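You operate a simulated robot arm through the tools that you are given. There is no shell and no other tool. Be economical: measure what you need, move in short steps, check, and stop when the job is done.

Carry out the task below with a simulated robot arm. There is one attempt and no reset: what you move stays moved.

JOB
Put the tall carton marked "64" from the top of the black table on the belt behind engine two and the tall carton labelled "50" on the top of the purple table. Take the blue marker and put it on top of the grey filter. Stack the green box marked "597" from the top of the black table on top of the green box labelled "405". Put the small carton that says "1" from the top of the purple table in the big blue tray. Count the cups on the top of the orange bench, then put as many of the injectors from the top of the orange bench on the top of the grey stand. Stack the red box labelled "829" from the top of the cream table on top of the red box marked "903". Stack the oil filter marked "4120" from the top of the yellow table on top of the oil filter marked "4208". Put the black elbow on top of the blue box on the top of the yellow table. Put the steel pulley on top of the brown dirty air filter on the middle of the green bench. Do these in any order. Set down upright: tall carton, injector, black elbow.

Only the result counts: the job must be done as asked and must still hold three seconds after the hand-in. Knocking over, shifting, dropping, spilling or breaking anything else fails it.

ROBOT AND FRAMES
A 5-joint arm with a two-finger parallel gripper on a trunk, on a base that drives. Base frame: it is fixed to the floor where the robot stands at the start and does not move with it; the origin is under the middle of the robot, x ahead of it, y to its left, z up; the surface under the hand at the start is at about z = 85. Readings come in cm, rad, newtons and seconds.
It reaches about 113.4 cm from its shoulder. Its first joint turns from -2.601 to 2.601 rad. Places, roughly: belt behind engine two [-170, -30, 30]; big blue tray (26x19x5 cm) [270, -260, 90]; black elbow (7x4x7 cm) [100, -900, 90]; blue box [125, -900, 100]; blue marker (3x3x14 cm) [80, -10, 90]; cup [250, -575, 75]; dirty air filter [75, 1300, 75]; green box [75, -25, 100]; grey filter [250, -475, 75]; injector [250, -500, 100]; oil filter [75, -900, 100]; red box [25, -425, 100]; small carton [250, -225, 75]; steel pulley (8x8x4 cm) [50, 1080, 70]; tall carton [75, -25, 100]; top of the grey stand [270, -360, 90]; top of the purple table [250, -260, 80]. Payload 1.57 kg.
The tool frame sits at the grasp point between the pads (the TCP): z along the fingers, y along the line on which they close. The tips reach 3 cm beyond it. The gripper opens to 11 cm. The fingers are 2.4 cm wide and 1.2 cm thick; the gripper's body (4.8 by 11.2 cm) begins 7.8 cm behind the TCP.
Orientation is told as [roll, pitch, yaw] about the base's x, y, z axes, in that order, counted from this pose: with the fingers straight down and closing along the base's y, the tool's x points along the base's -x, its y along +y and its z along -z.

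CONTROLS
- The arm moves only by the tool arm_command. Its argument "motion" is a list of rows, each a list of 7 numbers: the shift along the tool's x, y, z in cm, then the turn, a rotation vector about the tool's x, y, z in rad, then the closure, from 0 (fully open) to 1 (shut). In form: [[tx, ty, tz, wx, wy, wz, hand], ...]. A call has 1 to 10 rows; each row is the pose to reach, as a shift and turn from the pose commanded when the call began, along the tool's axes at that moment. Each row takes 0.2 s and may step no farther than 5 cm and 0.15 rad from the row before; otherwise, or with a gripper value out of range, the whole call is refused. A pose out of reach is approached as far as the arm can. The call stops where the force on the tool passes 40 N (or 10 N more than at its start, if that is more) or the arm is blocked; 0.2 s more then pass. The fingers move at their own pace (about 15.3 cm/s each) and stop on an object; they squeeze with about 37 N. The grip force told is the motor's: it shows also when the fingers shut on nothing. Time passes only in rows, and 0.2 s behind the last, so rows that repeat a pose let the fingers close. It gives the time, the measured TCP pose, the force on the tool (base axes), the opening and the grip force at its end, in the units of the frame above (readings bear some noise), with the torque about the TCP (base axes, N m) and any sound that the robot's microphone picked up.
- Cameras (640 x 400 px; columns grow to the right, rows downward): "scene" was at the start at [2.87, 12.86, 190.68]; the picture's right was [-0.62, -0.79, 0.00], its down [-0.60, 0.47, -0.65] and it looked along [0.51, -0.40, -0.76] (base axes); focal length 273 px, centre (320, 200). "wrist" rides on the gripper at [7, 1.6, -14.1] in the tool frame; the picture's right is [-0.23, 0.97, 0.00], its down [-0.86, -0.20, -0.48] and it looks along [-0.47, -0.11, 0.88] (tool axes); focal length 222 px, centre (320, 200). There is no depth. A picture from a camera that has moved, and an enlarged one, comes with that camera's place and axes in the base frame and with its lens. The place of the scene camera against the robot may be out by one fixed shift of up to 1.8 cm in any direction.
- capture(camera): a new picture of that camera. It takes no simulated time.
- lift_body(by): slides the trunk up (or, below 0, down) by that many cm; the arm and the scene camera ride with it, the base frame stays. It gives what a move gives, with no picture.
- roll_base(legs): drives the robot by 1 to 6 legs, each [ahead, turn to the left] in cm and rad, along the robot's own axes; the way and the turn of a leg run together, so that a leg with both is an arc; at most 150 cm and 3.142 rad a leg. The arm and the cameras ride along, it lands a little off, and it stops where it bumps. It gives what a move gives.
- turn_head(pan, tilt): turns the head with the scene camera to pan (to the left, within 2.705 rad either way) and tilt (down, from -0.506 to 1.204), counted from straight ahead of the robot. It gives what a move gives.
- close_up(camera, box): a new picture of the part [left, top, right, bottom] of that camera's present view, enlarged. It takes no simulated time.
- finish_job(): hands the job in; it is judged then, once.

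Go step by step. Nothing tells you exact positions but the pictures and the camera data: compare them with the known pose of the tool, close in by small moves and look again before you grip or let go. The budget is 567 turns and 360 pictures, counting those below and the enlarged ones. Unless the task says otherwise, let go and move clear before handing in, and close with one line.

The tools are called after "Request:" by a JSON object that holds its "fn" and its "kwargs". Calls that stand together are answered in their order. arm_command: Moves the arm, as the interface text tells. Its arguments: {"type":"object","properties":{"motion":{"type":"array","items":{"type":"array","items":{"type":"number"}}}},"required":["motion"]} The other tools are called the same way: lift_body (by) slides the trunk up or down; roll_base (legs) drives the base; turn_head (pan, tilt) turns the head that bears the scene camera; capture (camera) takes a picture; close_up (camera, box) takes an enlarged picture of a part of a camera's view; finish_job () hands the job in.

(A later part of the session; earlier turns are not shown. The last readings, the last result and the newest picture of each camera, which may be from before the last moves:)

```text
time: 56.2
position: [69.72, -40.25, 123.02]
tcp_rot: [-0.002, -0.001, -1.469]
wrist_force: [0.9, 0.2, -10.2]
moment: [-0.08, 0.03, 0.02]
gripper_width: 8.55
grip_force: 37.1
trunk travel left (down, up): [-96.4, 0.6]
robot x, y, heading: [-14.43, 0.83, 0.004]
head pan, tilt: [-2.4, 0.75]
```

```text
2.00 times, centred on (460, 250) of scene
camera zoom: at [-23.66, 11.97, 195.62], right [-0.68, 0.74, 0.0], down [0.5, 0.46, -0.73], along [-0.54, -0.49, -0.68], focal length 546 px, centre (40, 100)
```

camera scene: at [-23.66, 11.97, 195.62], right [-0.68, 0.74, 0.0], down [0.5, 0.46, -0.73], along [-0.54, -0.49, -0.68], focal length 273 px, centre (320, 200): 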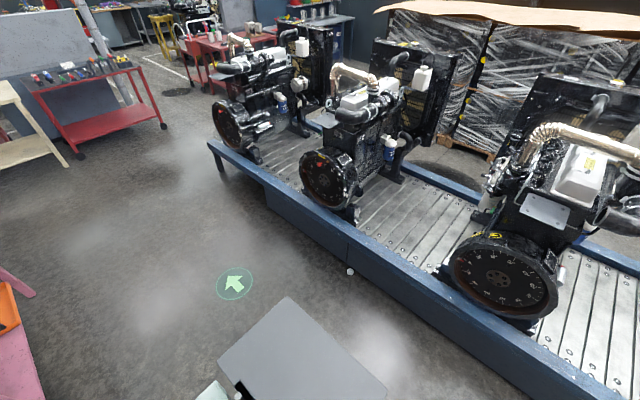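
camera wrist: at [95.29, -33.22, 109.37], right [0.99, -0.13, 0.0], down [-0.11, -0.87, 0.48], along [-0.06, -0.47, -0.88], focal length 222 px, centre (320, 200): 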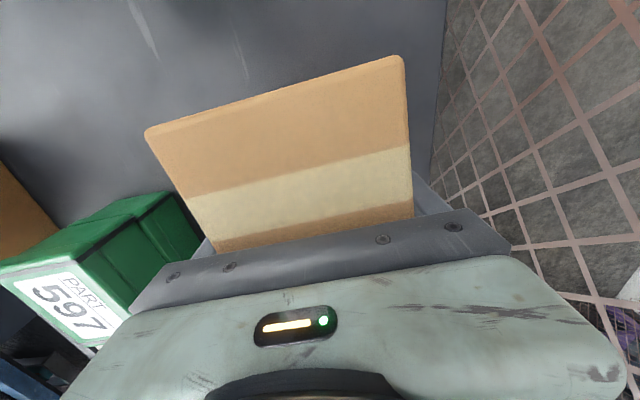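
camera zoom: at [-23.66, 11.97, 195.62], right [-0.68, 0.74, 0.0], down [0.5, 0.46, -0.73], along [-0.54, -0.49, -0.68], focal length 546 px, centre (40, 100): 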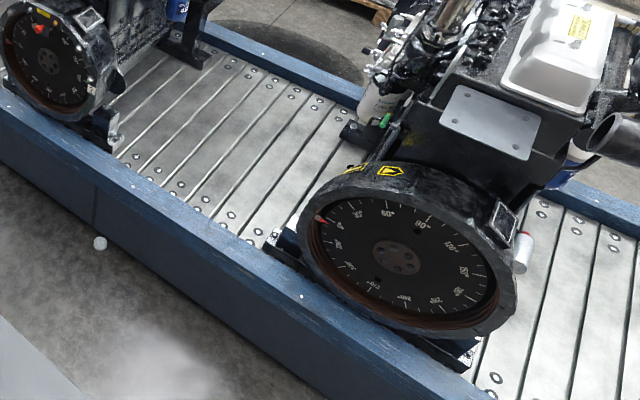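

Markings confirm engines 1 and 2; the belt gap behind engine 2 runs about y −45…−3, rail's inner edge at x≈−153. I back away, fold the arm in, and turn around.

Request:
{"fn": "roll_base", "kwargs": {"legs": [[-45, 0]]}}

Request:
{"fn": "arm_command", "kwargs": {"motion": [[4.5, -1.5, 0, 0, 0, 0, 0.8], [9, -3, 0, 0, 0, 0, 0.8], [13.5, -5, 0, 0, 0, 0, 0.8], [18, -7, 0, 0, 0, 0, 0.8], [22.5, -9, 0, 0, 0, 0, 0.8], [27, -11, 0, 0, 0, 0, 0.8], [31, -13, 0, 0, 0, 0, 0.8], [35, -15, 0, 0, 0, 0, 0.8], [38, -17, 0, 0, 0, 0, 0.8], [38, -17, 0, 0, 0, 0, 0.8]]}}

Request:
{"fn": "roll_base", "kwargs": {"legs": [[0, 3.14]]}}

Request:
{"fn": "turn_head", "kwargs": {"pan": 0.3, "tilt": 0.8}}

Request:
{"fn": "capture", "kwargs": {"camera": "scene"}}

```text
time: 59.0
position: [24.76, -39.79, 123.06]
tcp_rot: [0.001, -0.001, -1.461]
wrist_force: [-0.9, 0.3, -10.0]
moment: [0.0, -0.01, -0.01]
gripper_width: 8.53
grip_force: 37.3
trunk travel left (down, up): [-96.4, 0.6]
robot x, y, heading: [-59.92, 0.71, 0.009]
head pan, tilt: [-2.4, 0.75]
```

```text
time: 61.2
position: [3.65, -4.02, 122.95]
tcp_rot: [-0.002, -0.001, -1.462]
wrist_force: [-0.2, -0.6, -10.3]
moment: [-0.05, 0.01, 0.02]
gripper_width: 8.55
grip_force: 38.0
trunk travel left (down, up): [-96.4, 0.6]
robot x, y, heading: [-60.04, 0.99, 0.006]
head pan, tilt: [-2.4, 0.75]
```

```text
time: 69.0
position: [-123.19, 2.94, 123.0]
tcp_rot: [0.0, 0.0, 1.714]
wrist_force: [0.2, 0.1, -10.4]
moment: [0.02, 0.0, 0.01]
gripper_width: 8.52
grip_force: 37.2
trunk travel left (down, up): [-96.4, 0.6]
robot x, y, heading: [-59.91, 7.15, -3.098]
head pan, tilt: [-2.4, 0.75]
```

```text
time: 71.4
position: [-123.23, 3.01, 123.18]
tcp_rot: [-0.002, 0.002, 1.717]
wrist_force: [0.1, 0.0, -10.3]
moment: [0.03, 0.01, 0.01]
gripper_width: 8.52
grip_force: 36.8
trunk travel left (down, up): [-96.4, 0.6]
robot x, y, heading: [-60.14, 6.57, -3.102]
head pan, tilt: [0.3, 0.799]
```

```text
324 pictures are left
camera scene: at [-61.25, -12.82, 195.21], right [-0.33, 0.94, 0.0], down [0.68, 0.24, -0.7], along [-0.66, -0.23, -0.72], focal length 273 px, centre (320, 200)
```

scene: 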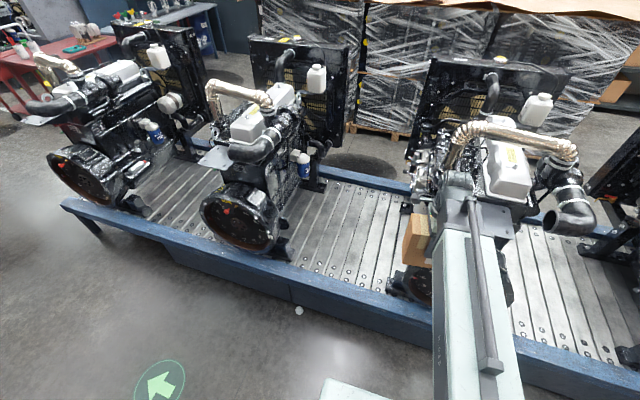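

The belt gap behind engine 2 spans about x −155…−205, y −65…0. I swing the carton over to y≈−33, then drive ahead.

Request:
{"fn": "arm_command", "kwargs": {"motion": [[4.5, 0.6, 0, 0, 0, 0, 0.8], [9, 1.2, 0, 0, 0, 0, 0.8], [13.5, 1.9, 0, 0, 0, 0, 0.8], [18, 2.6, 0, 0, 0, 0, 0.8], [22.5, 3.2, 0, 0, 0, 0, 0.8], [27, 3.9, 0, 0, 0, 0, 0.8], [31.5, 4.5, 0, 0, 0, 0, 0.8], [35.6, 5.1, 0, 0, 0, 0, 0.8], [35.6, 5.1, 0, 0, 0, 0, 0.8]]}}

Request:
{"fn": "roll_base", "kwargs": {"legs": [[33, 0]]}}

Request:
{"fn": "capture", "kwargs": {"camera": "scene"}}

```text
time: 73.4
position: [-122.99, -33.09, 123.15]
tcp_rot: [-0.002, -0.001, 1.717]
wrist_force: [0.8, -0.1, -10.3]
moment: [-0.02, -0.04, 0.01]
gripper_width: 8.46
grip_force: 36.8
trunk travel left (down, up): [-96.4, 0.6]
robot x, y, heading: [-59.54, 7.07, -3.102]
head pan, tilt: [0.3, 0.799]
```

```text
time: 75.6
position: [-156.48, -34.5, 123.03]
tcp_rot: [0.0, -0.001, 1.715]
wrist_force: [-0.4, -0.3, -10.7]
moment: [0.0, -0.04, 0.02]
gripper_width: 8.47
grip_force: 37.3
trunk travel left (down, up): [-96.4, 0.6]
robot x, y, heading: [-93.5, 5.5, -3.101]
head pan, tilt: [0.3, 0.799]
```

```text
323 pictures are left
camera scene: at [-94.79, -14.19, 195.2], right [-0.33, 0.94, 0.0], down [0.68, 0.24, -0.7], along [-0.66, -0.23, -0.72], focal length 273 px, centre (320, 200)
```

scene: 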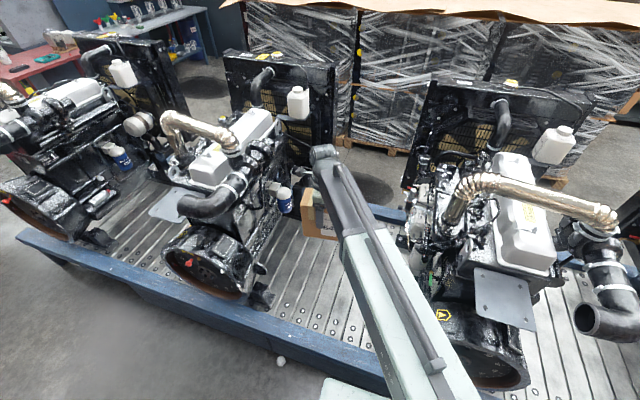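

Request:
{"fn": "arm_command", "kwargs": {"motion": [[-1.5, 4.5, 0, 0, 0, 0, 0.8], [-3, 9, 0, 0, 0, 0, 0.8], [-4.5, 13, 0, 0, 0, 0, 0.8], [-4.7, 15, 0, 0, 0, 0, 0.8], [-4.7, 15, 0, 0, 0, 0, 0.8]]}}

Request:
{"fn": "lift_body", "kwargs": {"by": -50}}

Request:
{"fn": "capture", "kwargs": {"camera": "scene"}}

Request:
{"fn": "capture", "kwargs": {"camera": "wrist"}}

```text
time: 76.8
position: [-172.08, -31.92, 123.04]
tcp_rot: [-0.003, 0.0, 1.715]
wrist_force: [-1.0, -1.1, -10.0]
moment: [0.03, 0.0, -0.01]
gripper_width: 8.47
grip_force: 37.3
trunk travel left (down, up): [-96.4, 0.6]
robot x, y, heading: [-93.67, 5.28, -3.103]
head pan, tilt: [0.3, 0.799]
```

```text
refused: -50 is not a number from -40 to 40
```

```text
322 pictures are left
camera scene: at [-94.7, -14.18, 195.2], right [-0.33, 0.94, 0.0], down [0.68, 0.24, -0.7], along [-0.66, -0.23, -0.72], focal length 273 px, centre (320, 200)
```

scene: 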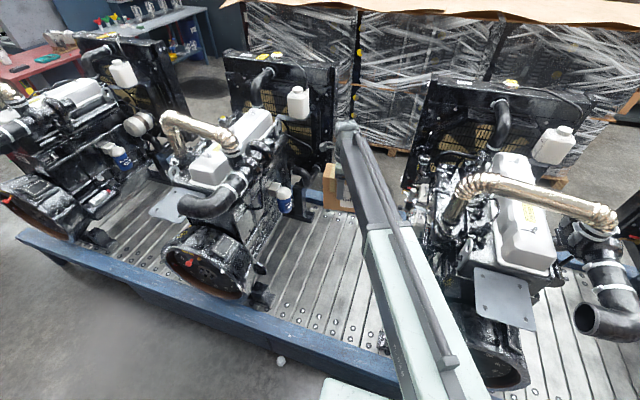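

```text
321 pictures are left
camera wrist: at [-172.6, -39.08, 137.28], right [-1.0, 0.08, 0.0], down [0.07, 0.87, 0.48], along [0.04, 0.48, -0.88], focal length 222 px, centre (320, 200)
```

wrist: 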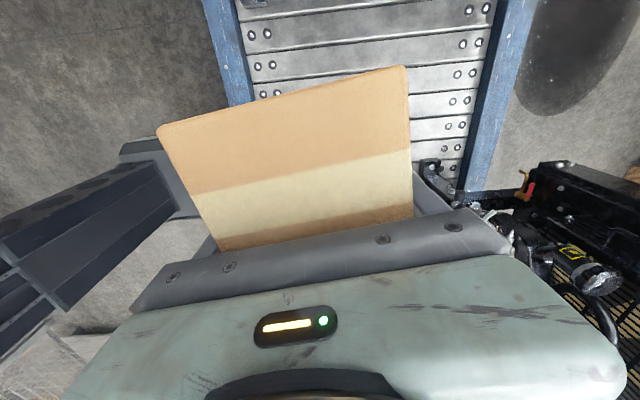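

Request:
{"fn": "lift_body", "kwargs": {"by": -40}}

Request:
{"fn": "capture", "kwargs": {"camera": "scene"}}

Request:
{"fn": "capture", "kwargs": {"camera": "wrist"}}

```text
time: 80.6
position: [-171.96, -31.91, 83.08]
tcp_rot: [-0.002, -0.001, 1.717]
wrist_force: [0.1, 0.4, -10.5]
moment: [0.04, 0.0, 0.01]
gripper_width: 8.48
grip_force: 37.4
trunk travel left (down, up): [-56.4, 40.6]
robot x, y, heading: [-93.58, 5.63, -3.097]
head pan, tilt: [0.3, 0.799]
```

```text
320 pictures are left
camera scene: at [-94.66, -14.16, 155.2], right [-0.33, 0.94, 0.0], down [0.68, 0.24, -0.7], along [-0.66, -0.23, -0.72], focal length 273 px, centre (320, 200)
```

scene: 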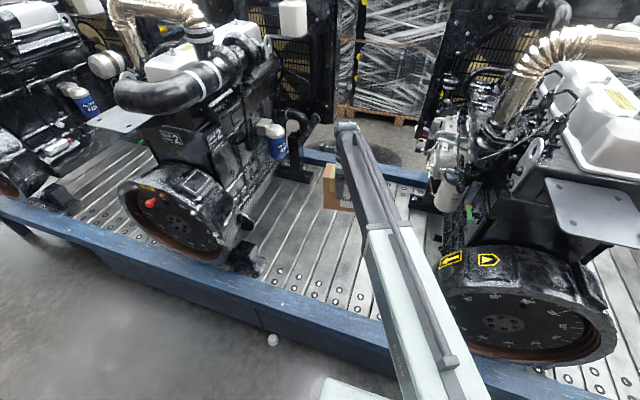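

```text
319 pictures are left
camera wrist: at [-172.54, -39.08, 97.29], right [-1.0, 0.08, 0.0], down [0.07, 0.87, 0.48], along [0.04, 0.48, -0.88], focal length 222 px, centre (320, 200)
```

wrist: 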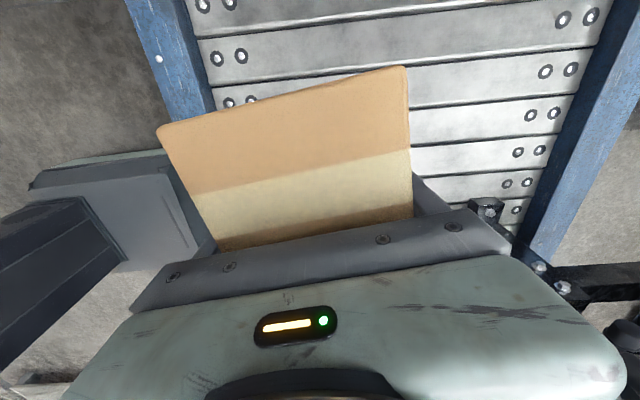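

Request:
{"fn": "close_up", "kwargs": {"camera": "scene", "box": [240, 250, 480, 400]}}

Request:
{"fn": "turn_head", "kwargs": {"pan": 0.5, "tilt": 1.2}}

Request:
{"fn": "capture", "kwargs": {"camera": "scene"}}

```text
2.67 times, centred on (360, 325) of scene
camera zoom: at [-94.66, -14.16, 155.2], right [-0.33, 0.94, 0.0], down [0.68, 0.24, -0.7], along [-0.66, -0.23, -0.72], focal length 728 px, centre (213, -133)
```

zoom: 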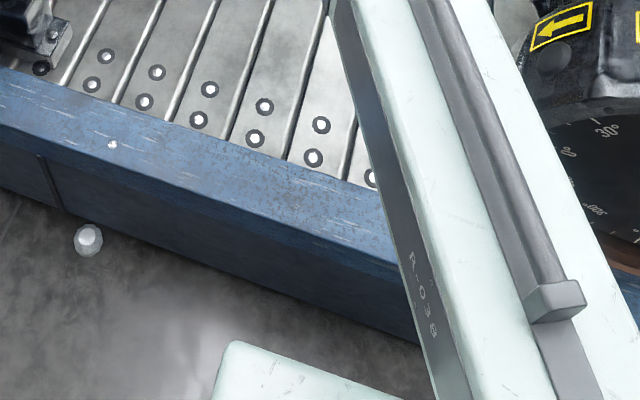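

```text
time: 81.5
position: [-172.04, -31.86, 83.0]
tcp_rot: [-0.001, -0.001, 1.716]
wrist_force: [-0.2, -0.8, -11.0]
moment: [-0.02, 0.0, 0.03]
gripper_width: 8.48
grip_force: 37.1
trunk travel left (down, up): [-56.4, 40.6]
robot x, y, heading: [-93.87, 5.55, -3.104]
head pan, tilt: [0.499, 1.201]
```

```text
317 pictures are left
camera scene: at [-91.86, -14.34, 152.43], right [-0.51, 0.86, 0.0], down [0.8, 0.48, -0.36], along [-0.31, -0.19, -0.93], focal length 273 px, centre (320, 200)
```

scene: 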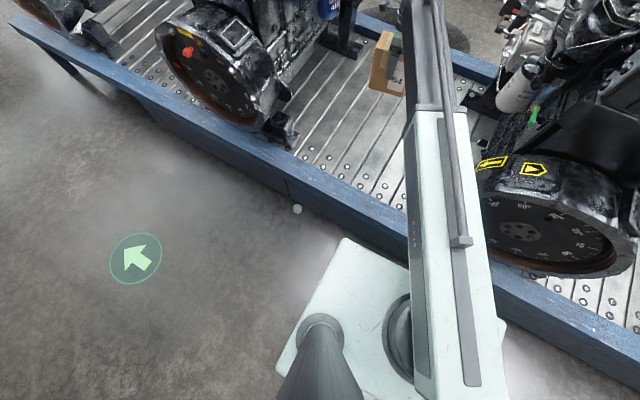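

There is clear floor between my deck and the rail. I lower on to z≈44, then check.

Request:
{"fn": "lift_body", "kwargs": {"by": -38}}

Request:
{"fn": "capture", "kwargs": {"camera": "wrist"}}

Request:
{"fn": "capture", "kwargs": {"camera": "scene"}}

```text
time: 85.2
position: [-171.93, -31.93, 45.12]
tcp_rot: [-0.003, 0.0, 1.715]
wrist_force: [0.4, -0.7, -10.5]
moment: [0.04, 0.01, 0.01]
gripper_width: 8.51
grip_force: 37.1
trunk travel left (down, up): [-18.4, 78.6]
robot x, y, heading: [-93.31, 5.6, -3.103]
head pan, tilt: [0.499, 1.201]
```

```text
316 pictures are left
camera wrist: at [-172.51, -39.07, 59.28], right [-1.0, 0.08, 0.0], down [0.07, 0.87, 0.48], along [0.04, 0.48, -0.88], focal length 222 px, centre (320, 200)
```

wrist: 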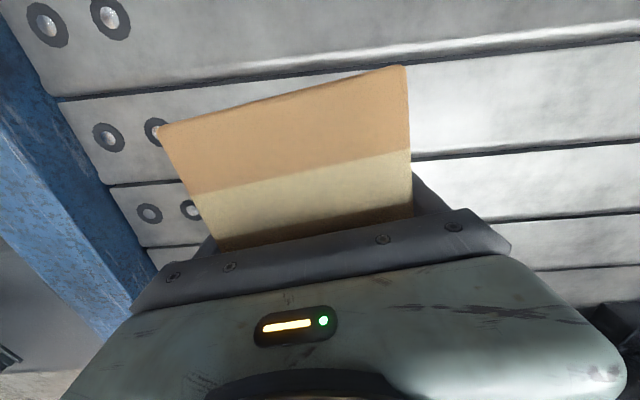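

```text
315 pictures are left
camera scene: at [-91.82, -14.33, 114.43], right [-0.51, 0.86, 0.0], down [0.8, 0.48, -0.36], along [-0.31, -0.19, -0.93], focal length 273 px, centre (320, 200)
```

scene: 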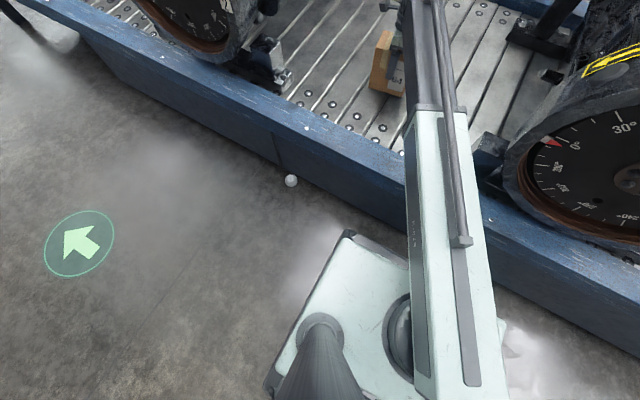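

Request:
{"fn": "lift_body", "kwargs": {"by": -3}}

Request:
{"fn": "close_up", "kwargs": {"camera": "scene", "box": [320, 0, 480, 100]}}

```text
time: 85.8
position: [-172.02, -31.75, 43.08]
tcp_rot: [0.005, 0.0, 1.716]
wrist_force: [-6.5, -0.7, 64.8]
moment: [0.1, -2.63, 0.23]
gripper_width: 8.51
grip_force: 36.9
trunk travel left (down, up): [-16.0, 81.0]
robot x, y, heading: [-93.55, 5.34, -3.101]
head pan, tilt: [0.499, 1.201]
stopped: the force on the tool passed its limit at 125 N (the readings are from after the stop); the commanded pose is now the measured one
```

```text
4.00 times, centred on (400, 50) of scene
camera zoom: at [-91.29, -14.07, 112.11], right [-0.51, 0.86, 0.0], down [0.8, 0.48, -0.37], along [-0.32, -0.19, -0.93], focal length 1092 px, centre (0, 800)
```

zoom: 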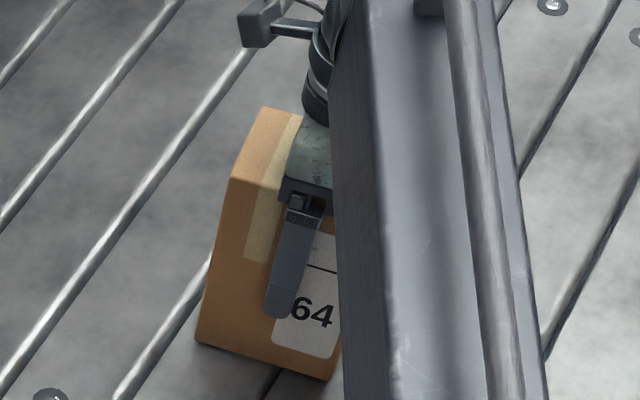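

The carton touches the belt (z≈33). I ease up slightly, then release.

Request:
{"fn": "lift_body", "kwargs": {"by": 0.4}}

```text
time: 86.3
position: [-171.94, -31.75, 43.24]
tcp_rot: [-0.001, 0.0, 1.716]
wrist_force: [9.0, 8.4, 19.2]
moment: [-1.34, -0.87, 0.38]
gripper_width: 8.51
grip_force: 37.2
trunk travel left (down, up): [-16.4, 80.6]
robot x, y, heading: [-93.36, 5.48, -3.097]
head pan, tilt: [0.499, 1.201]
```

Request:
{"fn": "lift_body", "kwargs": {"by": 0.15}}

Request:
{"fn": "arm_command", "kwargs": {"motion": [[0, 0, 0, 0, 0, 0, 0.6], [0, 0, 0, 0, 0, 0, 0.3], [0, 0, 0, 0, 0, 0, 0], [0, 0, 0, 0, 0, 0, 0]]}}

Request:
{"fn": "lift_body", "kwargs": {"by": 40}}

Request:
{"fn": "capture", "kwargs": {"camera": "wrist"}}

Request:
{"fn": "lift_body", "kwargs": {"by": 40}}

```text
time: 86.8
position: [-172.05, -31.81, 43.2]
tcp_rot: [0.0, -0.002, 1.715]
wrist_force: [3.1, 3.2, 0.5]
moment: [-0.44, -0.99, 0.42]
gripper_width: 8.51
grip_force: 36.3
trunk travel left (down, up): [-16.5, 80.5]
robot x, y, heading: [-93.37, 5.51, -3.102]
head pan, tilt: [0.499, 1.201]
```

```text
time: 87.8
position: [-172.08, -31.8, 43.18]
tcp_rot: [0.001, -0.001, 1.714]
wrist_force: [-1.1, 0.1, 0.9]
moment: [0.0, -0.08, -0.03]
gripper_width: 11.02
grip_force: 0.1
trunk travel left (down, up): [-16.5, 80.5]
robot x, y, heading: [-93.39, 5.3, -3.097]
head pan, tilt: [0.499, 1.201]
```

```text
time: 91.7
position: [-172.06, -31.8, 83.27]
tcp_rot: [0.0, 0.0, 1.716]
wrist_force: [0.2, -0.1, 0.3]
moment: [-0.01, 0.0, 0.01]
gripper_width: 11.0
grip_force: 0.0
trunk travel left (down, up): [-56.5, 40.5]
robot x, y, heading: [-93.56, 5.81, -3.107]
head pan, tilt: [0.499, 1.201]
```

```text
313 pictures are left
camera wrist: at [-172.56, -39.02, 97.45], right [-1.0, 0.08, 0.0], down [0.07, 0.87, 0.48], along [0.04, 0.48, -0.88], focal length 222 px, centre (320, 200)
```

wrist: 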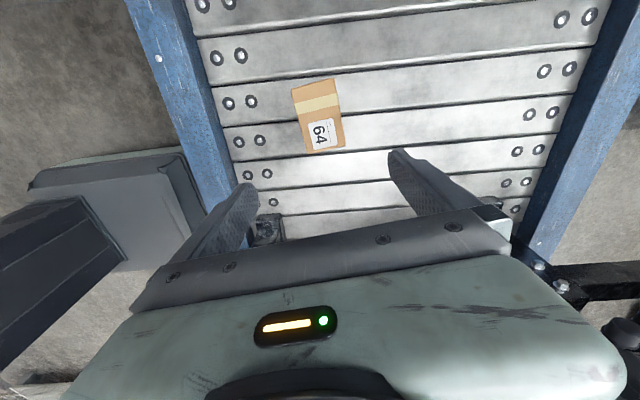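

```text
time: 95.5
position: [-172.02, -31.91, 123.22]
tcp_rot: [0.0, -0.001, 1.717]
wrist_force: [1.0, 0.3, 0.1]
moment: [0.01, 0.03, 0.02]
gripper_width: 10.99
grip_force: 0.1
trunk travel left (down, up): [-96.5, 0.5]
robot x, y, heading: [-93.62, 5.64, -3.1]
head pan, tilt: [0.499, 1.201]
```

Carton 64 stands on the belt behind engine two. I return to the black table for carton 50.

Request:
{"fn": "roll_base", "kwargs": {"legs": [[-42, 0], [0, 3.1]]}}

Request:
{"fn": "turn_head", "kwargs": {"pan": -0.6, "tilt": 0.75}}

Request:
{"fn": "capture", "kwargs": {"camera": "scene"}}

```text
time: 105.1
position: [32.86, 31.65, 123.11]
tcp_rot: [0.0, -0.001, -1.583]
wrist_force: [1.1, 0.4, 0.4]
moment: [0.03, 0.03, 0.04]
gripper_width: 10.99
grip_force: 0.1
trunk travel left (down, up): [-96.5, 0.5]
robot x, y, heading: [-51.37, 3.16, -0.108]
head pan, tilt: [0.499, 1.201]
```

```text
time: 106.4
position: [32.62, 31.62, 123.2]
tcp_rot: [0.001, 0.0, -1.582]
wrist_force: [0.0, 0.4, -0.5]
moment: [0.01, -0.01, -0.03]
gripper_width: 10.98
grip_force: 0.0
trunk travel left (down, up): [-96.5, 0.5]
robot x, y, heading: [-51.21, 3.21, -0.109]
head pan, tilt: [-0.6, 0.75]
```

```text
312 pictures are left
camera scene: at [-46.3, 15.1, 195.71], right [-0.65, -0.76, 0.0], down [-0.52, 0.45, -0.73], along [0.55, -0.48, -0.68], focal length 273 px, centre (320, 200)
```

scene: 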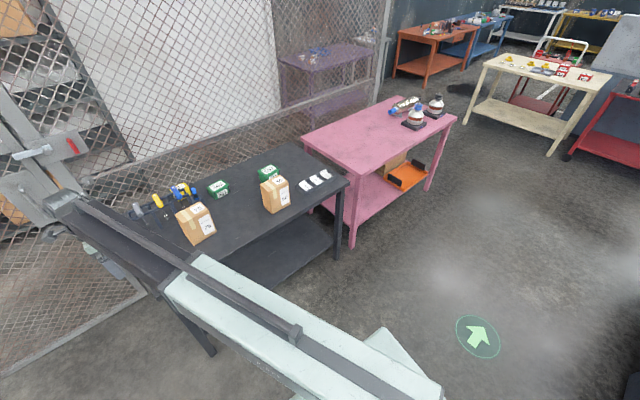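

I swing the arm to the right before driving up to the table.

Request:
{"fn": "arm_command", "kwargs": {"motion": [[-5, 0, 0, 0, 0, 0, 0], [-10, 0, 0, 0, 0, 0, 0], [-15, 0, 0, 0, 0, 0, 0], [-20, 0, 0, 0, 0, 0, 0], [-25, 0, 0, 0, 0, 0, 0], [-30, -2, 0, 0, 0, 0, 0], [-35, -4, 0, 0, 0, 0, 0], [-40, -6, 0, 0, 0, 0, 0], [-44.5, -8, 0, 0, 0, 0, 0], [-49, -10, 0, 0, 0, 0, 0]]}}

Request:
{"fn": "arm_command", "kwargs": {"motion": [[-4.5, -1, 0, 0, 0, 0, 0], [-9, -2, 0, 0, 0, 0, 0], [-13.5, -3, 0, 0, 0, 0, 0], [-18, -4, 0, 0, 0, 0, 0], [-18, -4, 0, 0, 0, 0, 0]]}}

Request:
{"fn": "roll_base", "kwargs": {"legs": [[40, 0.108]]}}

Request:
{"fn": "capture", "kwargs": {"camera": "wrist"}}

```text
refused: row 6 steps farther than a row can; nothing moved
```

```text
time: 107.6
position: [28.43, 13.69, 123.15]
tcp_rot: [0.001, -0.002, -1.583]
wrist_force: [0.2, -1.0, 0.3]
moment: [0.01, -0.01, 0.02]
gripper_width: 11.02
grip_force: 0.1
trunk travel left (down, up): [-96.5, 0.5]
robot x, y, heading: [-50.77, 2.97, -0.115]
head pan, tilt: [-0.6, 0.75]
```

```text
time: 110.1
position: [67.62, 18.77, 123.14]
tcp_rot: [-0.002, -0.001, -1.487]
wrist_force: [-1.0, 0.1, -1.0]
moment: [-0.02, 0.03, -0.04]
gripper_width: 10.98
grip_force: 0.2
trunk travel left (down, up): [-96.5, 0.5]
robot x, y, heading: [-11.31, 0.53, -0.01]
head pan, tilt: [-0.6, 0.75]
```

```text
311 pictures are left
camera wrist: at [68.62, 25.81, 137.42], right [0.99, -0.15, 0.0], down [-0.13, -0.87, 0.48], along [-0.07, -0.47, -0.88], focal length 222 px, centre (320, 200)
```

wrist: 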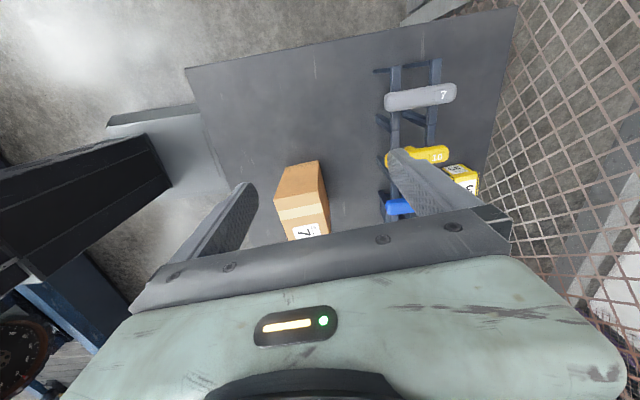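

Request:
{"fn": "arm_command", "kwargs": {"motion": [[-4.5, -1.4, 0, 0, 0, 0, 0], [-9, -2.8, 0, 0, 0, 0, 0], [-13.5, -4.2, 0, 0, 0, 0, 0], [-18, -5.6, 0, 0, 0, 0, 0], [-22.5, -7, 0, 0, 0, 0, 0], [-27, -8.4, 0, 0, 0, 0, 0], [-31.5, -9.8, 0, 0, 0, 0, 0], [-36, -11.2, 0, 0, 0, 0, 0], [-40.5, -12.6, 0, 0, 0, 0, 0], [-45, -14, 0, 0, 0, 0, 0]]}}

Request:
{"fn": "arm_command", "kwargs": {"motion": [[-4.5, -1.4, 0, 0, 0, 0, 0], [-9, -2.8, 0, 0, 0, 0, 0], [-13.6, -4.6, 0, 0, 0, 0, 0], [-13.6, -4.6, 0, 0, 0, 0, 0]]}}

Request:
{"fn": "capture", "kwargs": {"camera": "wrist"}}

```text
time: 112.3
position: [57.31, -27.44, 123.11]
tcp_rot: [0.0, -0.002, -1.487]
wrist_force: [-0.3, -0.2, 0.7]
moment: [0.05, -0.01, -0.01]
gripper_width: 10.99
grip_force: 0.0
trunk travel left (down, up): [-96.5, 0.5]
robot x, y, heading: [-11.08, 0.13, -0.007]
head pan, tilt: [-0.6, 0.75]
```

```text
time: 113.3
position: [53.74, -41.14, 123.21]
tcp_rot: [-0.001, -0.001, -1.486]
wrist_force: [0.6, 0.3, -0.3]
moment: [0.0, -0.02, 0.02]
gripper_width: 11.03
grip_force: 0.1
trunk travel left (down, up): [-96.5, 0.5]
robot x, y, heading: [-11.25, 0.11, -0.007]
head pan, tilt: [-0.6, 0.75]
```

```text
310 pictures are left
camera wrist: at [54.75, -34.08, 137.46], right [0.99, -0.15, 0.0], down [-0.13, -0.87, 0.48], along [-0.07, -0.47, -0.88], focal length 222 px, centre (320, 200)
```

wrist: 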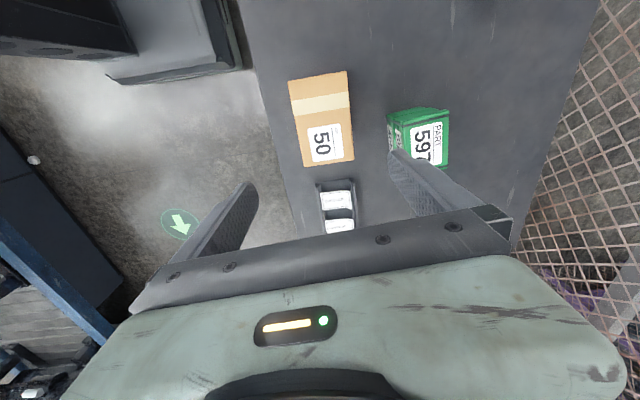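

Carton 50 is centred at about (54.35,-40.2), yaw≈0. I align and lower.

Request:
{"fn": "arm_command", "kwargs": {"motion": [[0.9, 0.7, 0, 0, 0, 0.085, 0], [0.9, 0.7, 0, 0, 0, 0.085, 0]]}}

Request:
{"fn": "lift_body", "kwargs": {"by": -28}}

Request:
{"fn": "arm_command", "kwargs": {"motion": [[0, 0, 0, 0, 0, 0, 0.3], [0, 0, 0, 0, 0, 0, 0.6], [0, 0, 0, 0, 0, 0, 0.8], [0, 0, 0, 0, 0, 0, 0.8]]}}

Request:
{"fn": "lift_body", "kwargs": {"by": 28}}

Request:
{"fn": "capture", "kwargs": {"camera": "wrist"}}

```text
time: 113.9
position: [54.34, -40.09, 123.26]
tcp_rot: [0.0, -0.001, -1.575]
wrist_force: [0.3, 0.4, 0.3]
moment: [-0.04, -0.01, 0.03]
gripper_width: 10.98
grip_force: 0.1
trunk travel left (down, up): [-96.5, 0.5]
robot x, y, heading: [-10.93, 0.2, -0.014]
head pan, tilt: [-0.6, 0.75]
```

```text
time: 116.7
position: [54.37, -40.13, 95.25]
tcp_rot: [0.0, -0.003, -1.574]
wrist_force: [0.6, -0.2, -1.4]
moment: [0.0, 0.0, -0.02]
gripper_width: 11.01
grip_force: 0.0
trunk travel left (down, up): [-68.5, 28.5]
robot x, y, heading: [-10.75, 0.16, -0.01]
head pan, tilt: [-0.6, 0.75]
```

```text
time: 117.7
position: [54.24, -40.24, 95.22]
tcp_rot: [0.002, -0.001, -1.573]
wrist_force: [1.6, -1.3, 1.8]
moment: [0.04, 0.23, 0.32]
gripper_width: 8.52
grip_force: 37.0
trunk travel left (down, up): [-68.5, 28.5]
robot x, y, heading: [-10.93, 0.25, -0.008]
head pan, tilt: [-0.6, 0.75]
```

```text
time: 120.6
position: [54.37, -40.16, 123.02]
tcp_rot: [0.0, -0.003, -1.574]
wrist_force: [0.1, 0.8, -10.6]
moment: [0.0, 0.02, 0.0]
gripper_width: 8.5
grip_force: 37.1
trunk travel left (down, up): [-96.5, 0.5]
robot x, y, heading: [-11.0, 0.39, -0.013]
head pan, tilt: [-0.6, 0.75]
```

```text
309 pictures are left
camera wrist: at [56.13, -33.23, 137.39], right [0.97, -0.23, 0.0], down [-0.2, -0.85, 0.48], along [-0.11, -0.47, -0.88], focal length 222 px, centre (320, 200)
```

wrist: 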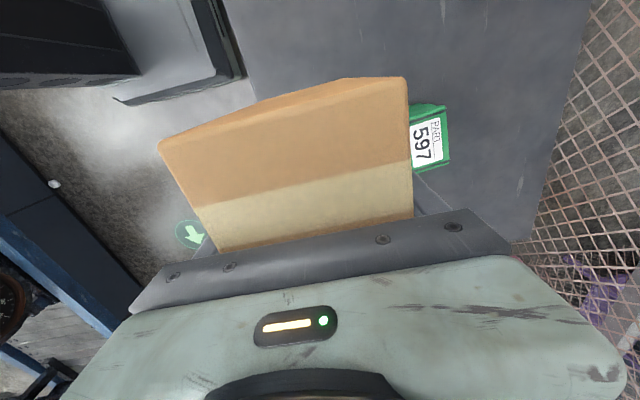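

Carton 50 is in hand. I back off, fold the arm ahead, and drive down the aisle toward the purple table, looking as I go.

Request:
{"fn": "roll_base", "kwargs": {"legs": [[-36, 0]]}}

Request:
{"fn": "arm_command", "kwargs": {"motion": [[4.5, -0.5, 0, 0, 0, 0, 0.8], [9, -1, 0, 0, 0, 0, 0.8], [13.5, -1.5, 0, 0, 0, 0, 0.8], [18, -2, 0, 0, 0, 0, 0.8], [22.5, -3, 0, 0, 0, 0, 0.8], [27, -4, 0, 0, 0, 0, 0.8], [31.5, -5, 0, 0, 0, 0, 0.8], [36, -5, 0, 0, 0, 0, 0.8], [40, -5, 0, 0, 0, 0, 0.8], [40, -5, 0, 0, 0, 0, 0.8]]}}

Request:
{"fn": "roll_base", "kwargs": {"legs": [[0, -1.57], [150, 0], [140, 0]]}}

Request:
{"fn": "turn_head", "kwargs": {"pan": 0.9, "tilt": 0.4}}

Request:
{"fn": "capture", "kwargs": {"camera": "scene"}}

```text
time: 122.8
position: [19.45, -39.66, 123.23]
tcp_rot: [0.001, -0.002, -1.571]
wrist_force: [-0.2, 0.0, -9.5]
moment: [0.01, -0.01, -0.01]
gripper_width: 8.49
grip_force: 37.3
trunk travel left (down, up): [-96.5, 0.5]
robot x, y, heading: [-46.35, 0.4, -0.007]
head pan, tilt: [-0.6, 0.75]
```

```text
time: 125.0
position: [14.46, 0.55, 123.22]
tcp_rot: [-0.001, -0.001, -1.569]
wrist_force: [0.0, -0.1, -10.6]
moment: [0.07, -0.02, -0.03]
gripper_width: 8.5
grip_force: 36.8
trunk travel left (down, up): [-96.5, 0.5]
robot x, y, heading: [-45.99, 0.72, -0.006]
head pan, tilt: [-0.6, 0.75]
```

```text
time: 142.9
position: [-40.91, -352.39, 123.16]
tcp_rot: [0.001, -0.002, -3.111]
wrist_force: [-0.1, 0.1, -9.8]
moment: [0.01, 0.0, -0.02]
gripper_width: 8.5
grip_force: 36.5
trunk travel left (down, up): [-96.5, 0.5]
robot x, y, heading: [-42.3, -291.52, -1.544]
head pan, tilt: [-0.6, 0.75]
```

```text
time: 144.5
position: [-40.92, -352.22, 123.17]
tcp_rot: [0.001, 0.001, -3.11]
wrist_force: [0.0, 0.0, -9.8]
moment: [0.0, -0.02, 0.01]
gripper_width: 8.48
grip_force: 37.5
trunk travel left (down, up): [-96.5, 0.5]
robot x, y, heading: [-42.4, -292.41, -1.545]
head pan, tilt: [0.901, 0.4]
```

```text
308 pictures are left
camera scene: at [-16.72, -292.82, 198.82], right [-0.6, -0.8, 0.0], down [-0.31, 0.23, -0.92], along [0.74, -0.55, -0.39], focal length 273 px, centre (320, 200)
```

scene: 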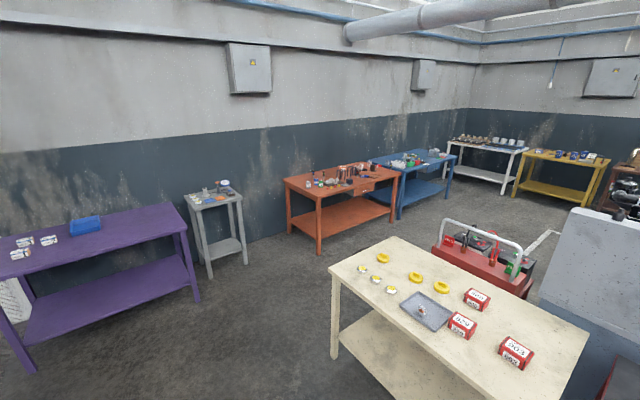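

Now I have a clear view: purple table ahead-left (x≈218–295, y≈−200…−321), grey stand, orange bench, cream table. I drive up to the purple table.

Request:
{"fn": "roll_base", "kwargs": {"legs": [[0, 1.5], [150, 0]]}}

Request:
{"fn": "turn_head", "kwargs": {"pan": 0.2, "tilt": 0.6}}

Request:
{"fn": "capture", "kwargs": {"camera": "scene"}}

```text
time: 155.7
position: [168.47, -298.22, 123.06]
tcp_rot: [0.001, -0.001, -1.585]
wrist_force: [0.5, 0.4, -11.0]
moment: [0.02, 0.04, -0.01]
gripper_width: 8.5
grip_force: 37.1
trunk travel left (down, up): [-96.5, 0.5]
robot x, y, heading: [107.98, -296.94, -0.027]
head pan, tilt: [0.901, 0.4]
```

```text
time: 156.7
position: [168.31, -298.03, 123.13]
tcp_rot: [-0.001, -0.003, -1.587]
wrist_force: [0.0, 0.2, -10.1]
moment: [0.02, 0.01, 0.01]
gripper_width: 8.52
grip_force: 36.9
trunk travel left (down, up): [-96.5, 0.5]
robot x, y, heading: [108.23, -297.21, -0.026]
head pan, tilt: [0.201, 0.6]
```

```text
307 pictures are left
camera scene: at [114.06, -278.35, 197.0], right [0.17, -0.98, 0.0], down [-0.56, -0.1, -0.82], along [0.81, 0.14, -0.57], focal length 273 px, centre (320, 200)
```

scene: 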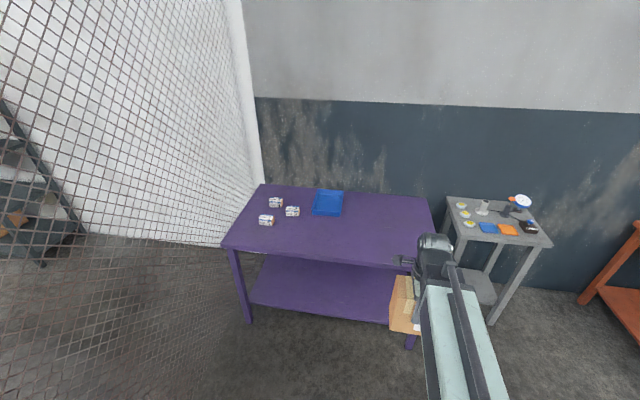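

Request:
{"fn": "close_up", "kwargs": {"camera": "scene", "box": [240, 175, 360, 250]}}

Request:
{"fn": "close_up", "kwargs": {"camera": "scene", "box": [430, 180, 570, 267]}}

```text
5.33 times, centred on (300, 212) of scene
camera zoom: at [114.06, -278.35, 197.0], right [0.17, -0.98, 0.0], down [-0.56, -0.1, -0.82], along [0.81, 0.14, -0.57], focal length 1456 px, centre (427, 133)
```

zoom: 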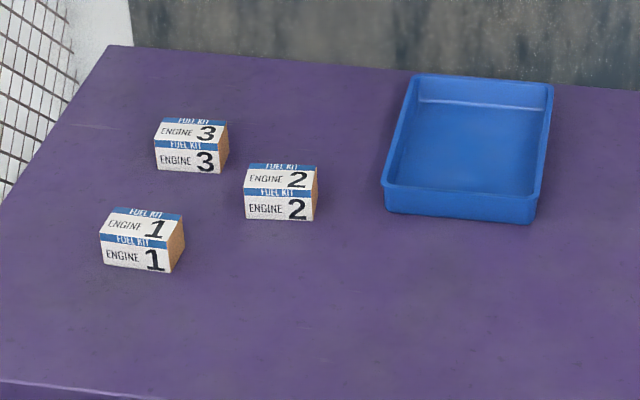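

```text
4.57 times, centred on (500, 224) of scene
camera zoom: at [114.06, -278.35, 197.0], right [0.17, -0.98, 0.0], down [-0.56, -0.1, -0.82], along [0.81, 0.14, -0.57], focal length 1248 px, centre (-503, 93)
```

zoom: 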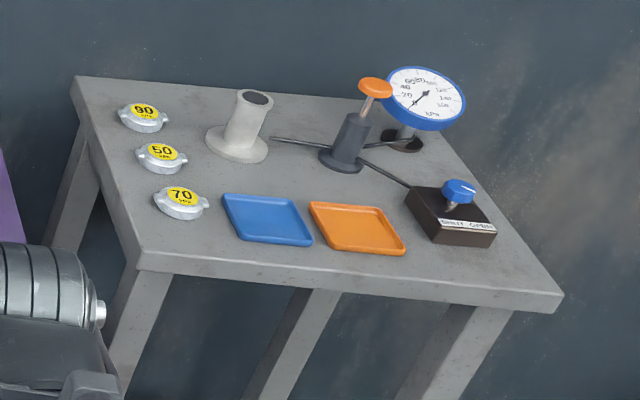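

Carton "1" is the nearest of the three. I drive to about (183,−260), facing the purple table.

Request:
{"fn": "roll_base", "kwargs": {"legs": [[0, 0.7], [50, 0], [0, -0.68], [34, 0]]}}

Request:
{"fn": "turn_head", "kwargs": {"pan": 0.0, "tilt": 0.9}}

Request:
{"fn": "capture", "kwargs": {"camera": "scene"}}

```text
time: 165.2
position: [240.25, -263.86, 123.12]
tcp_rot: [0.0, -0.003, -1.548]
wrist_force: [1.1, -0.1, -11.6]
moment: [0.01, 0.06, 0.02]
gripper_width: 8.48
grip_force: 37.4
trunk travel left (down, up): [-96.5, 0.5]
robot x, y, heading: [179.56, -264.78, 0.008]
head pan, tilt: [0.201, 0.6]
```

```text
time: 166.0
position: [240.17, -264.03, 123.06]
tcp_rot: [0.0, -0.002, -1.548]
wrist_force: [0.5, -0.6, -10.7]
moment: [0.01, 0.0, 0.0]
gripper_width: 8.48
grip_force: 37.1
trunk travel left (down, up): [-96.5, 0.5]
robot x, y, heading: [179.46, -264.86, 0.007]
head pan, tilt: [0.0, 0.901]
```

```text
304 pictures are left
camera scene: at [184.15, -247.99, 194.52], right [0.0, -1.0, 0.0], down [-0.78, 0.0, -0.62], along [0.62, 0.0, -0.78], focal length 273 px, centre (320, 200)
```

scene: 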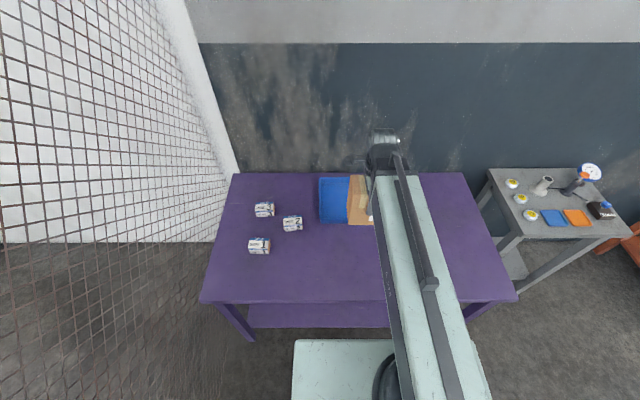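

Gap to the table edge is ~15 cm. I move the carton to (242,−300) and lower it.

Request:
{"fn": "arm_command", "kwargs": {"motion": [[-4.5, 0, 0, 0, 0, 0, 0.8], [-9, 0, 0, 0, 0, 0, 0.8], [-13.5, 0, 0, 0, 0, 0, 0.8], [-18, 0, 0, 0, 0, 0, 0.8], [-22.5, 0, 0, 0, 0, 0, 0.8], [-27, 0.5, 0, 0, 0, 0, 0.8], [-31.5, 1, 0, 0, 0, 0, 0.8], [-36, 1.2, 0, 0, 0, 0, 0.8], [-36, 1.2, 0, 0, 0, 0, 0.8]]}}

Request:
{"fn": "lift_body", "kwargs": {"by": -28}}

Request:
{"fn": "turn_head", "kwargs": {"pan": -0.5, "tilt": 0.8}}

Request:
{"fn": "capture", "kwargs": {"camera": "scene"}}

```text
time: 168.0
position: [242.12, -299.88, 123.22]
tcp_rot: [-0.001, -0.003, -1.547]
wrist_force: [-0.2, -0.3, -9.7]
moment: [0.05, 0.07, 0.01]
gripper_width: 8.47
grip_force: 37.0
trunk travel left (down, up): [-96.5, 0.5]
robot x, y, heading: [179.64, -264.74, -0.0]
head pan, tilt: [0.0, 0.901]
```

```text
time: 170.8
position: [242.08, -299.97, 95.15]
tcp_rot: [0.002, -0.001, -1.548]
wrist_force: [5.4, -2.3, 7.3]
moment: [0.64, 0.21, -0.22]
gripper_width: 8.5
grip_force: 37.0
trunk travel left (down, up): [-68.5, 28.5]
robot x, y, heading: [179.74, -264.65, 0.003]
head pan, tilt: [0.0, 0.901]
```

```text
time: 171.7
position: [241.97, -300.07, 95.19]
tcp_rot: [0.002, -0.004, -1.548]
wrist_force: [11.5, -5.5, 17.2]
moment: [1.01, 0.14, -0.3]
gripper_width: 8.48
grip_force: 36.6
trunk travel left (down, up): [-68.5, 28.5]
robot x, y, heading: [179.71, -264.68, 0.003]
head pan, tilt: [-0.499, 0.799]
```

```text
303 pictures are left
camera scene: at [183.52, -251.84, 167.32], right [-0.47, -0.88, 0.0], down [-0.63, 0.34, -0.7], along [0.61, -0.33, -0.72], focal length 273 px, centre (320, 200)
```

scene: 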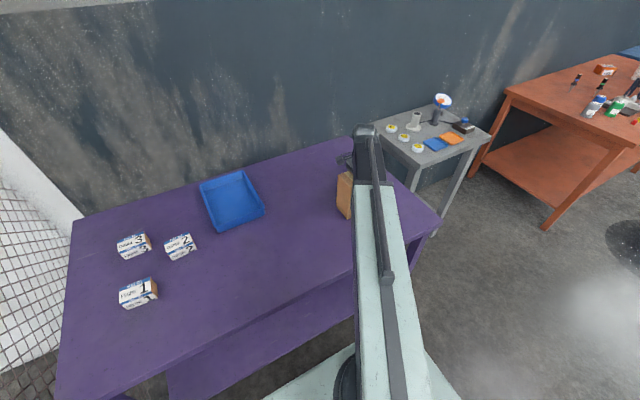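

Contact at TCP z=95, so this table's top is also at 85. I ease off and release.

Request:
{"fn": "lift_body", "kwargs": {"by": 0.2}}

Request:
{"fn": "arm_command", "kwargs": {"motion": [[0, 0, 0, 0, 0, 0, 0.6], [0, 0, 0, 0, 0, 0, 0.3], [0, 0, 0, 0, 0, 0, 0], [0, 0, 0, 0, 0, 0, 0]]}}

Request:
{"fn": "lift_body", "kwargs": {"by": 25}}

Request:
{"fn": "capture", "kwargs": {"camera": "wrist"}}

```text
time: 172.2
position: [241.92, -300.08, 95.32]
tcp_rot: [-0.001, 0.0, -1.547]
wrist_force: [0.0, -0.3, -10.2]
moment: [-0.01, 0.04, -0.02]
gripper_width: 8.48
grip_force: 37.4
trunk travel left (down, up): [-68.7, 28.3]
robot x, y, heading: [179.57, -264.74, 0.008]
head pan, tilt: [-0.499, 0.799]
```

```text
time: 173.2
position: [242.02, -300.01, 95.42]
tcp_rot: [-0.001, -0.003, -1.546]
wrist_force: [-0.9, -0.4, 0.4]
moment: [-0.02, 0.03, -0.01]
gripper_width: 10.99
grip_force: 0.1
trunk travel left (down, up): [-68.7, 28.3]
robot x, y, heading: [179.54, -264.58, 0.007]
head pan, tilt: [-0.499, 0.799]
```

```text
time: 175.8
position: [242.04, -299.93, 120.38]
tcp_rot: [0.001, -0.002, -1.548]
wrist_force: [-0.5, 0.6, -0.2]
moment: [-0.03, -0.01, -0.01]
gripper_width: 11.02
grip_force: 0.1
trunk travel left (down, up): [-93.7, 3.3]
robot x, y, heading: [179.83, -264.84, 0.005]
head pan, tilt: [-0.499, 0.799]
```

```text
302 pictures are left
camera wrist: at [243.53, -292.99, 134.66], right [0.98, -0.2, 0.0], down [-0.18, -0.86, 0.48], along [-0.1, -0.47, -0.88], focal length 222 px, centre (320, 200)
```

wrist: 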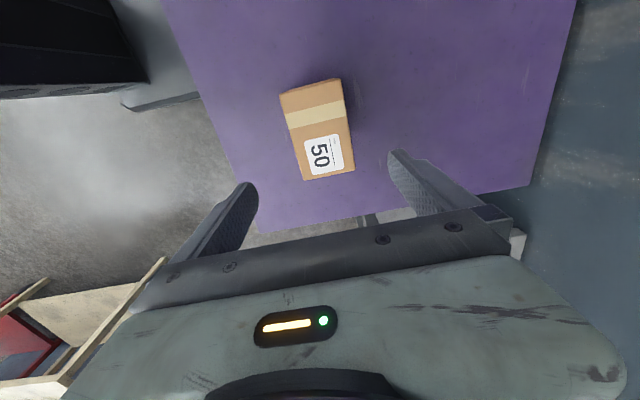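

Carton 50 stands on the purple table. Next, carton "1" near (241,−222): I move above it.

Request:
{"fn": "arm_command", "kwargs": {"motion": [[4.9, 0, 0, 0, 0, 0, 0], [9.8, 0, 0, 0, 0, 0, 0], [14.7, 0, 0, 0, 0, 0, 0], [19.6, 0, 0, 0, 0, 0, 0], [24.5, 0, 0, 0, 0, 0, 0], [29.4, 0, 0, 0, 0, 0, 0], [34.3, 0, 0, 0, 0, 0, 0], [39.2, 0, 0, 0, 0, 0, 0], [44, 0, 0, 0, 0, 0, 0], [48.9, 0, 0, 0, 0, 0, 0]]}}

Request:
{"fn": "arm_command", "kwargs": {"motion": [[4.9, 0, 0, 0, 0, 0, 0], [9.8, 0, 0, 0, 0, 0, 0], [14.7, 0, 0, 0, 0, 0, 0], [19.6, 0, 0, 0, 0, 0, 0], [24.5, 0, 0, 0, 0, 0, 0], [28, 0, 0, 0, 0, 0, 0], [28, 0, 0, 0, 0, 0, 0]]}}

Request:
{"fn": "lift_body", "kwargs": {"by": -14}}

Request:
{"fn": "capture", "kwargs": {"camera": "wrist"}}

```text
time: 178.0
position: [240.89, -251.2, 120.39]
tcp_rot: [0.0, -0.002, -1.549]
wrist_force: [-0.4, 0.0, -0.3]
moment: [-0.02, -0.02, -0.02]
gripper_width: 10.98
grip_force: 0.1
trunk travel left (down, up): [-93.7, 3.3]
robot x, y, heading: [179.75, -264.87, 0.004]
head pan, tilt: [-0.499, 0.799]
```

```text
time: 179.6
position: [240.12, -222.89, 120.35]
tcp_rot: [-0.001, -0.004, -1.548]
wrist_force: [-0.1, -0.5, 0.5]
moment: [-0.02, -0.01, 0.02]
gripper_width: 11.0
grip_force: 0.1
trunk travel left (down, up): [-93.7, 3.3]
robot x, y, heading: [180.23, -265.17, 0.0]
head pan, tilt: [-0.499, 0.799]
```

```text
time: 181.3
position: [240.07, -222.85, 106.37]
tcp_rot: [0.001, -0.001, -1.548]
wrist_force: [0.7, 0.4, 0.7]
moment: [0.0, 0.0, 0.01]
gripper_width: 11.02
grip_force: 0.1
trunk travel left (down, up): [-79.7, 17.3]
robot x, y, heading: [179.92, -264.48, 0.003]
head pan, tilt: [-0.499, 0.799]
```

```text
301 pictures are left
camera wrist: at [241.67, -215.86, 120.67], right [0.98, -0.2, 0.0], down [-0.18, -0.86, 0.48], along [-0.1, -0.47, -0.88], focal length 222 px, centre (320, 200)
```

wrist: 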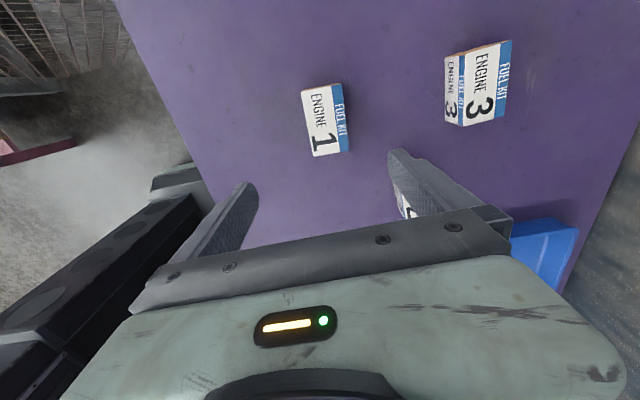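

Request:
{"fn": "arm_command", "kwargs": {"motion": [[1.8, 1.3, 0, 0, 0, 0.06, 0], [1.8, 1.3, 0, 0, 0, 0.06, 0]]}}

Request:
{"fn": "lift_body", "kwargs": {"by": -17.4}}

Request:
{"fn": "capture", "kwargs": {"camera": "wrist"}}

```text
time: 181.9
position: [241.4, -221.11, 106.36]
tcp_rot: [0.0, -0.001, -1.608]
wrist_force: [0.1, -0.3, -0.2]
moment: [0.01, 0.01, -0.03]
gripper_width: 10.99
grip_force: 0.0
trunk travel left (down, up): [-79.7, 17.3]
robot x, y, heading: [179.74, -265.17, 0.003]
head pan, tilt: [-0.499, 0.799]
```

```text
time: 183.8
position: [241.33, -220.99, 88.96]
tcp_rot: [0.0, -0.002, -1.608]
wrist_force: [-0.1, -0.2, -0.6]
moment: [0.01, 0.0, -0.03]
gripper_width: 11.02
grip_force: 0.1
trunk travel left (down, up): [-62.3, 34.7]
robot x, y, heading: [179.92, -264.56, 0.005]
head pan, tilt: [-0.499, 0.799]
```

```text
300 pictures are left
camera wrist: at [243.34, -214.16, 103.27], right [0.96, -0.26, 0.0], down [-0.23, -0.85, 0.48], along [-0.13, -0.46, -0.88], focal length 222 px, centre (320, 200)
```

wrist: 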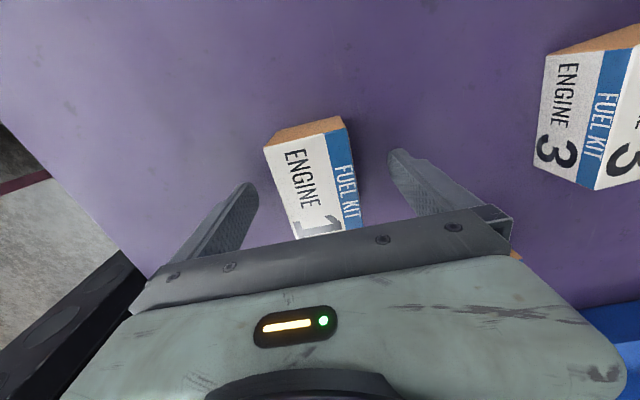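

Request:
{"fn": "arm_command", "kwargs": {"motion": [[0, 0, 0, 0, 0, 0, 0.3], [0, 0, 0, 0, 0, 0, 0.6], [0, 0, 0, 0, 0, 0, 0.9], [0, 0, 0, 0, 0, 0, 0.9], [0, 0, 0, 0, 0, 0, 0.9]]}}

Request:
{"fn": "lift_body", "kwargs": {"by": 20}}

Request:
{"fn": "arm_command", "kwargs": {"motion": [[-3.5, 2.6, 0, 0, 0, 0, 0.9], [-7, 5.2, 0, 0, 0, 0, 0.9], [-10.5, 7.8, 0, 0, 0, 0, 0.9], [-14, 10.5, 0, 0, 0, 0, 0.9], [-17.5, 13.1, 0, 0, 0, 0, 0.9], [-21, 15.8, 0, 0, 0, 0, 0.9], [-24.5, 18.4, 0, 0, 0, 0, 0.9], [-28, 21, 0, 0, 0, 0, 0.9], [-31.5, 23.7, 0, 0, 0, 0, 0.9], [-35, 26.3, 0, 0, 0, 0, 0.9]]}}

Request:
{"fn": "capture", "kwargs": {"camera": "wrist"}}

```text
time: 185.0
position: [241.5, -221.16, 88.93]
tcp_rot: [-0.001, -0.004, -1.607]
wrist_force: [0.0, 0.0, 0.3]
moment: [-0.05, -0.05, 0.07]
gripper_width: 5.17
grip_force: 36.8
trunk travel left (down, up): [-62.3, 34.7]
robot x, y, heading: [180.05, -264.99, 0.006]
head pan, tilt: [-0.499, 0.799]
```

```text
time: 187.2
position: [241.56, -221.03, 109.05]
tcp_rot: [0.001, -0.002, -1.606]
wrist_force: [0.7, -0.3, -2.1]
moment: [0.01, 0.0, -0.02]
gripper_width: 5.14
grip_force: 37.0
trunk travel left (down, up): [-82.3, 14.7]
robot x, y, heading: [179.62, -264.96, 0.004]
head pan, tilt: [-0.499, 0.799]
```

```text
time: 189.4
position: [266.69, -257.1, 109.04]
tcp_rot: [0.0, -0.001, -1.607]
wrist_force: [0.4, -0.3, -2.4]
moment: [-0.02, 0.0, -0.02]
gripper_width: 5.14
grip_force: 37.0
trunk travel left (down, up): [-82.3, 14.7]
robot x, y, heading: [179.62, -265.05, 0.009]
head pan, tilt: [-0.499, 0.799]
```

```text
299 pictures are left
camera wrist: at [268.65, -250.31, 123.22], right [0.96, -0.26, 0.0], down [-0.23, -0.85, 0.48], along [-0.13, -0.46, -0.88], focal length 222 px, centre (320, 200)
```

wrist: 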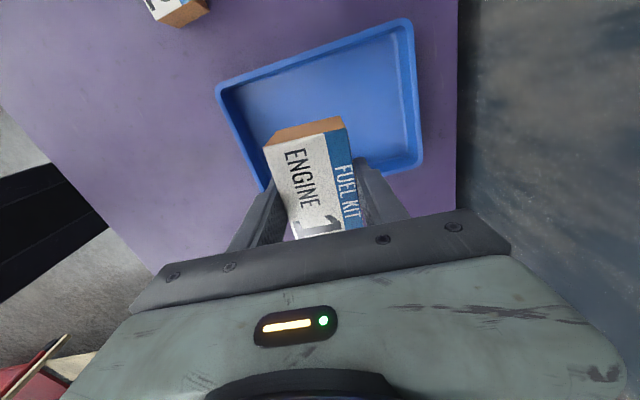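

The hand is centred over the tray; I lower and check.

Request:
{"fn": "lift_body", "kwargs": {"by": -18.8}}

Request:
{"fn": "lift_body", "kwargs": {"by": -0.8}}

```text
time: 191.5
position: [266.68, -257.13, 90.17]
tcp_rot: [0.001, -0.003, -1.607]
wrist_force: [-0.6, -0.2, -1.0]
moment: [-0.01, 0.03, 0.0]
gripper_width: 5.14
grip_force: 37.2
trunk travel left (down, up): [-63.5, 33.5]
robot x, y, heading: [179.72, -265.17, 0.007]
head pan, tilt: [-0.499, 0.799]
```

```text
time: 192.1
position: [266.72, -257.08, 89.44]
tcp_rot: [0.002, -0.001, -1.609]
wrist_force: [3.7, 1.4, 13.3]
moment: [-0.01, 0.21, 0.04]
gripper_width: 5.14
grip_force: 36.9
trunk travel left (down, up): [-62.7, 34.3]
robot x, y, heading: [179.62, -264.9, 0.004]
head pan, tilt: [-0.499, 0.799]
```

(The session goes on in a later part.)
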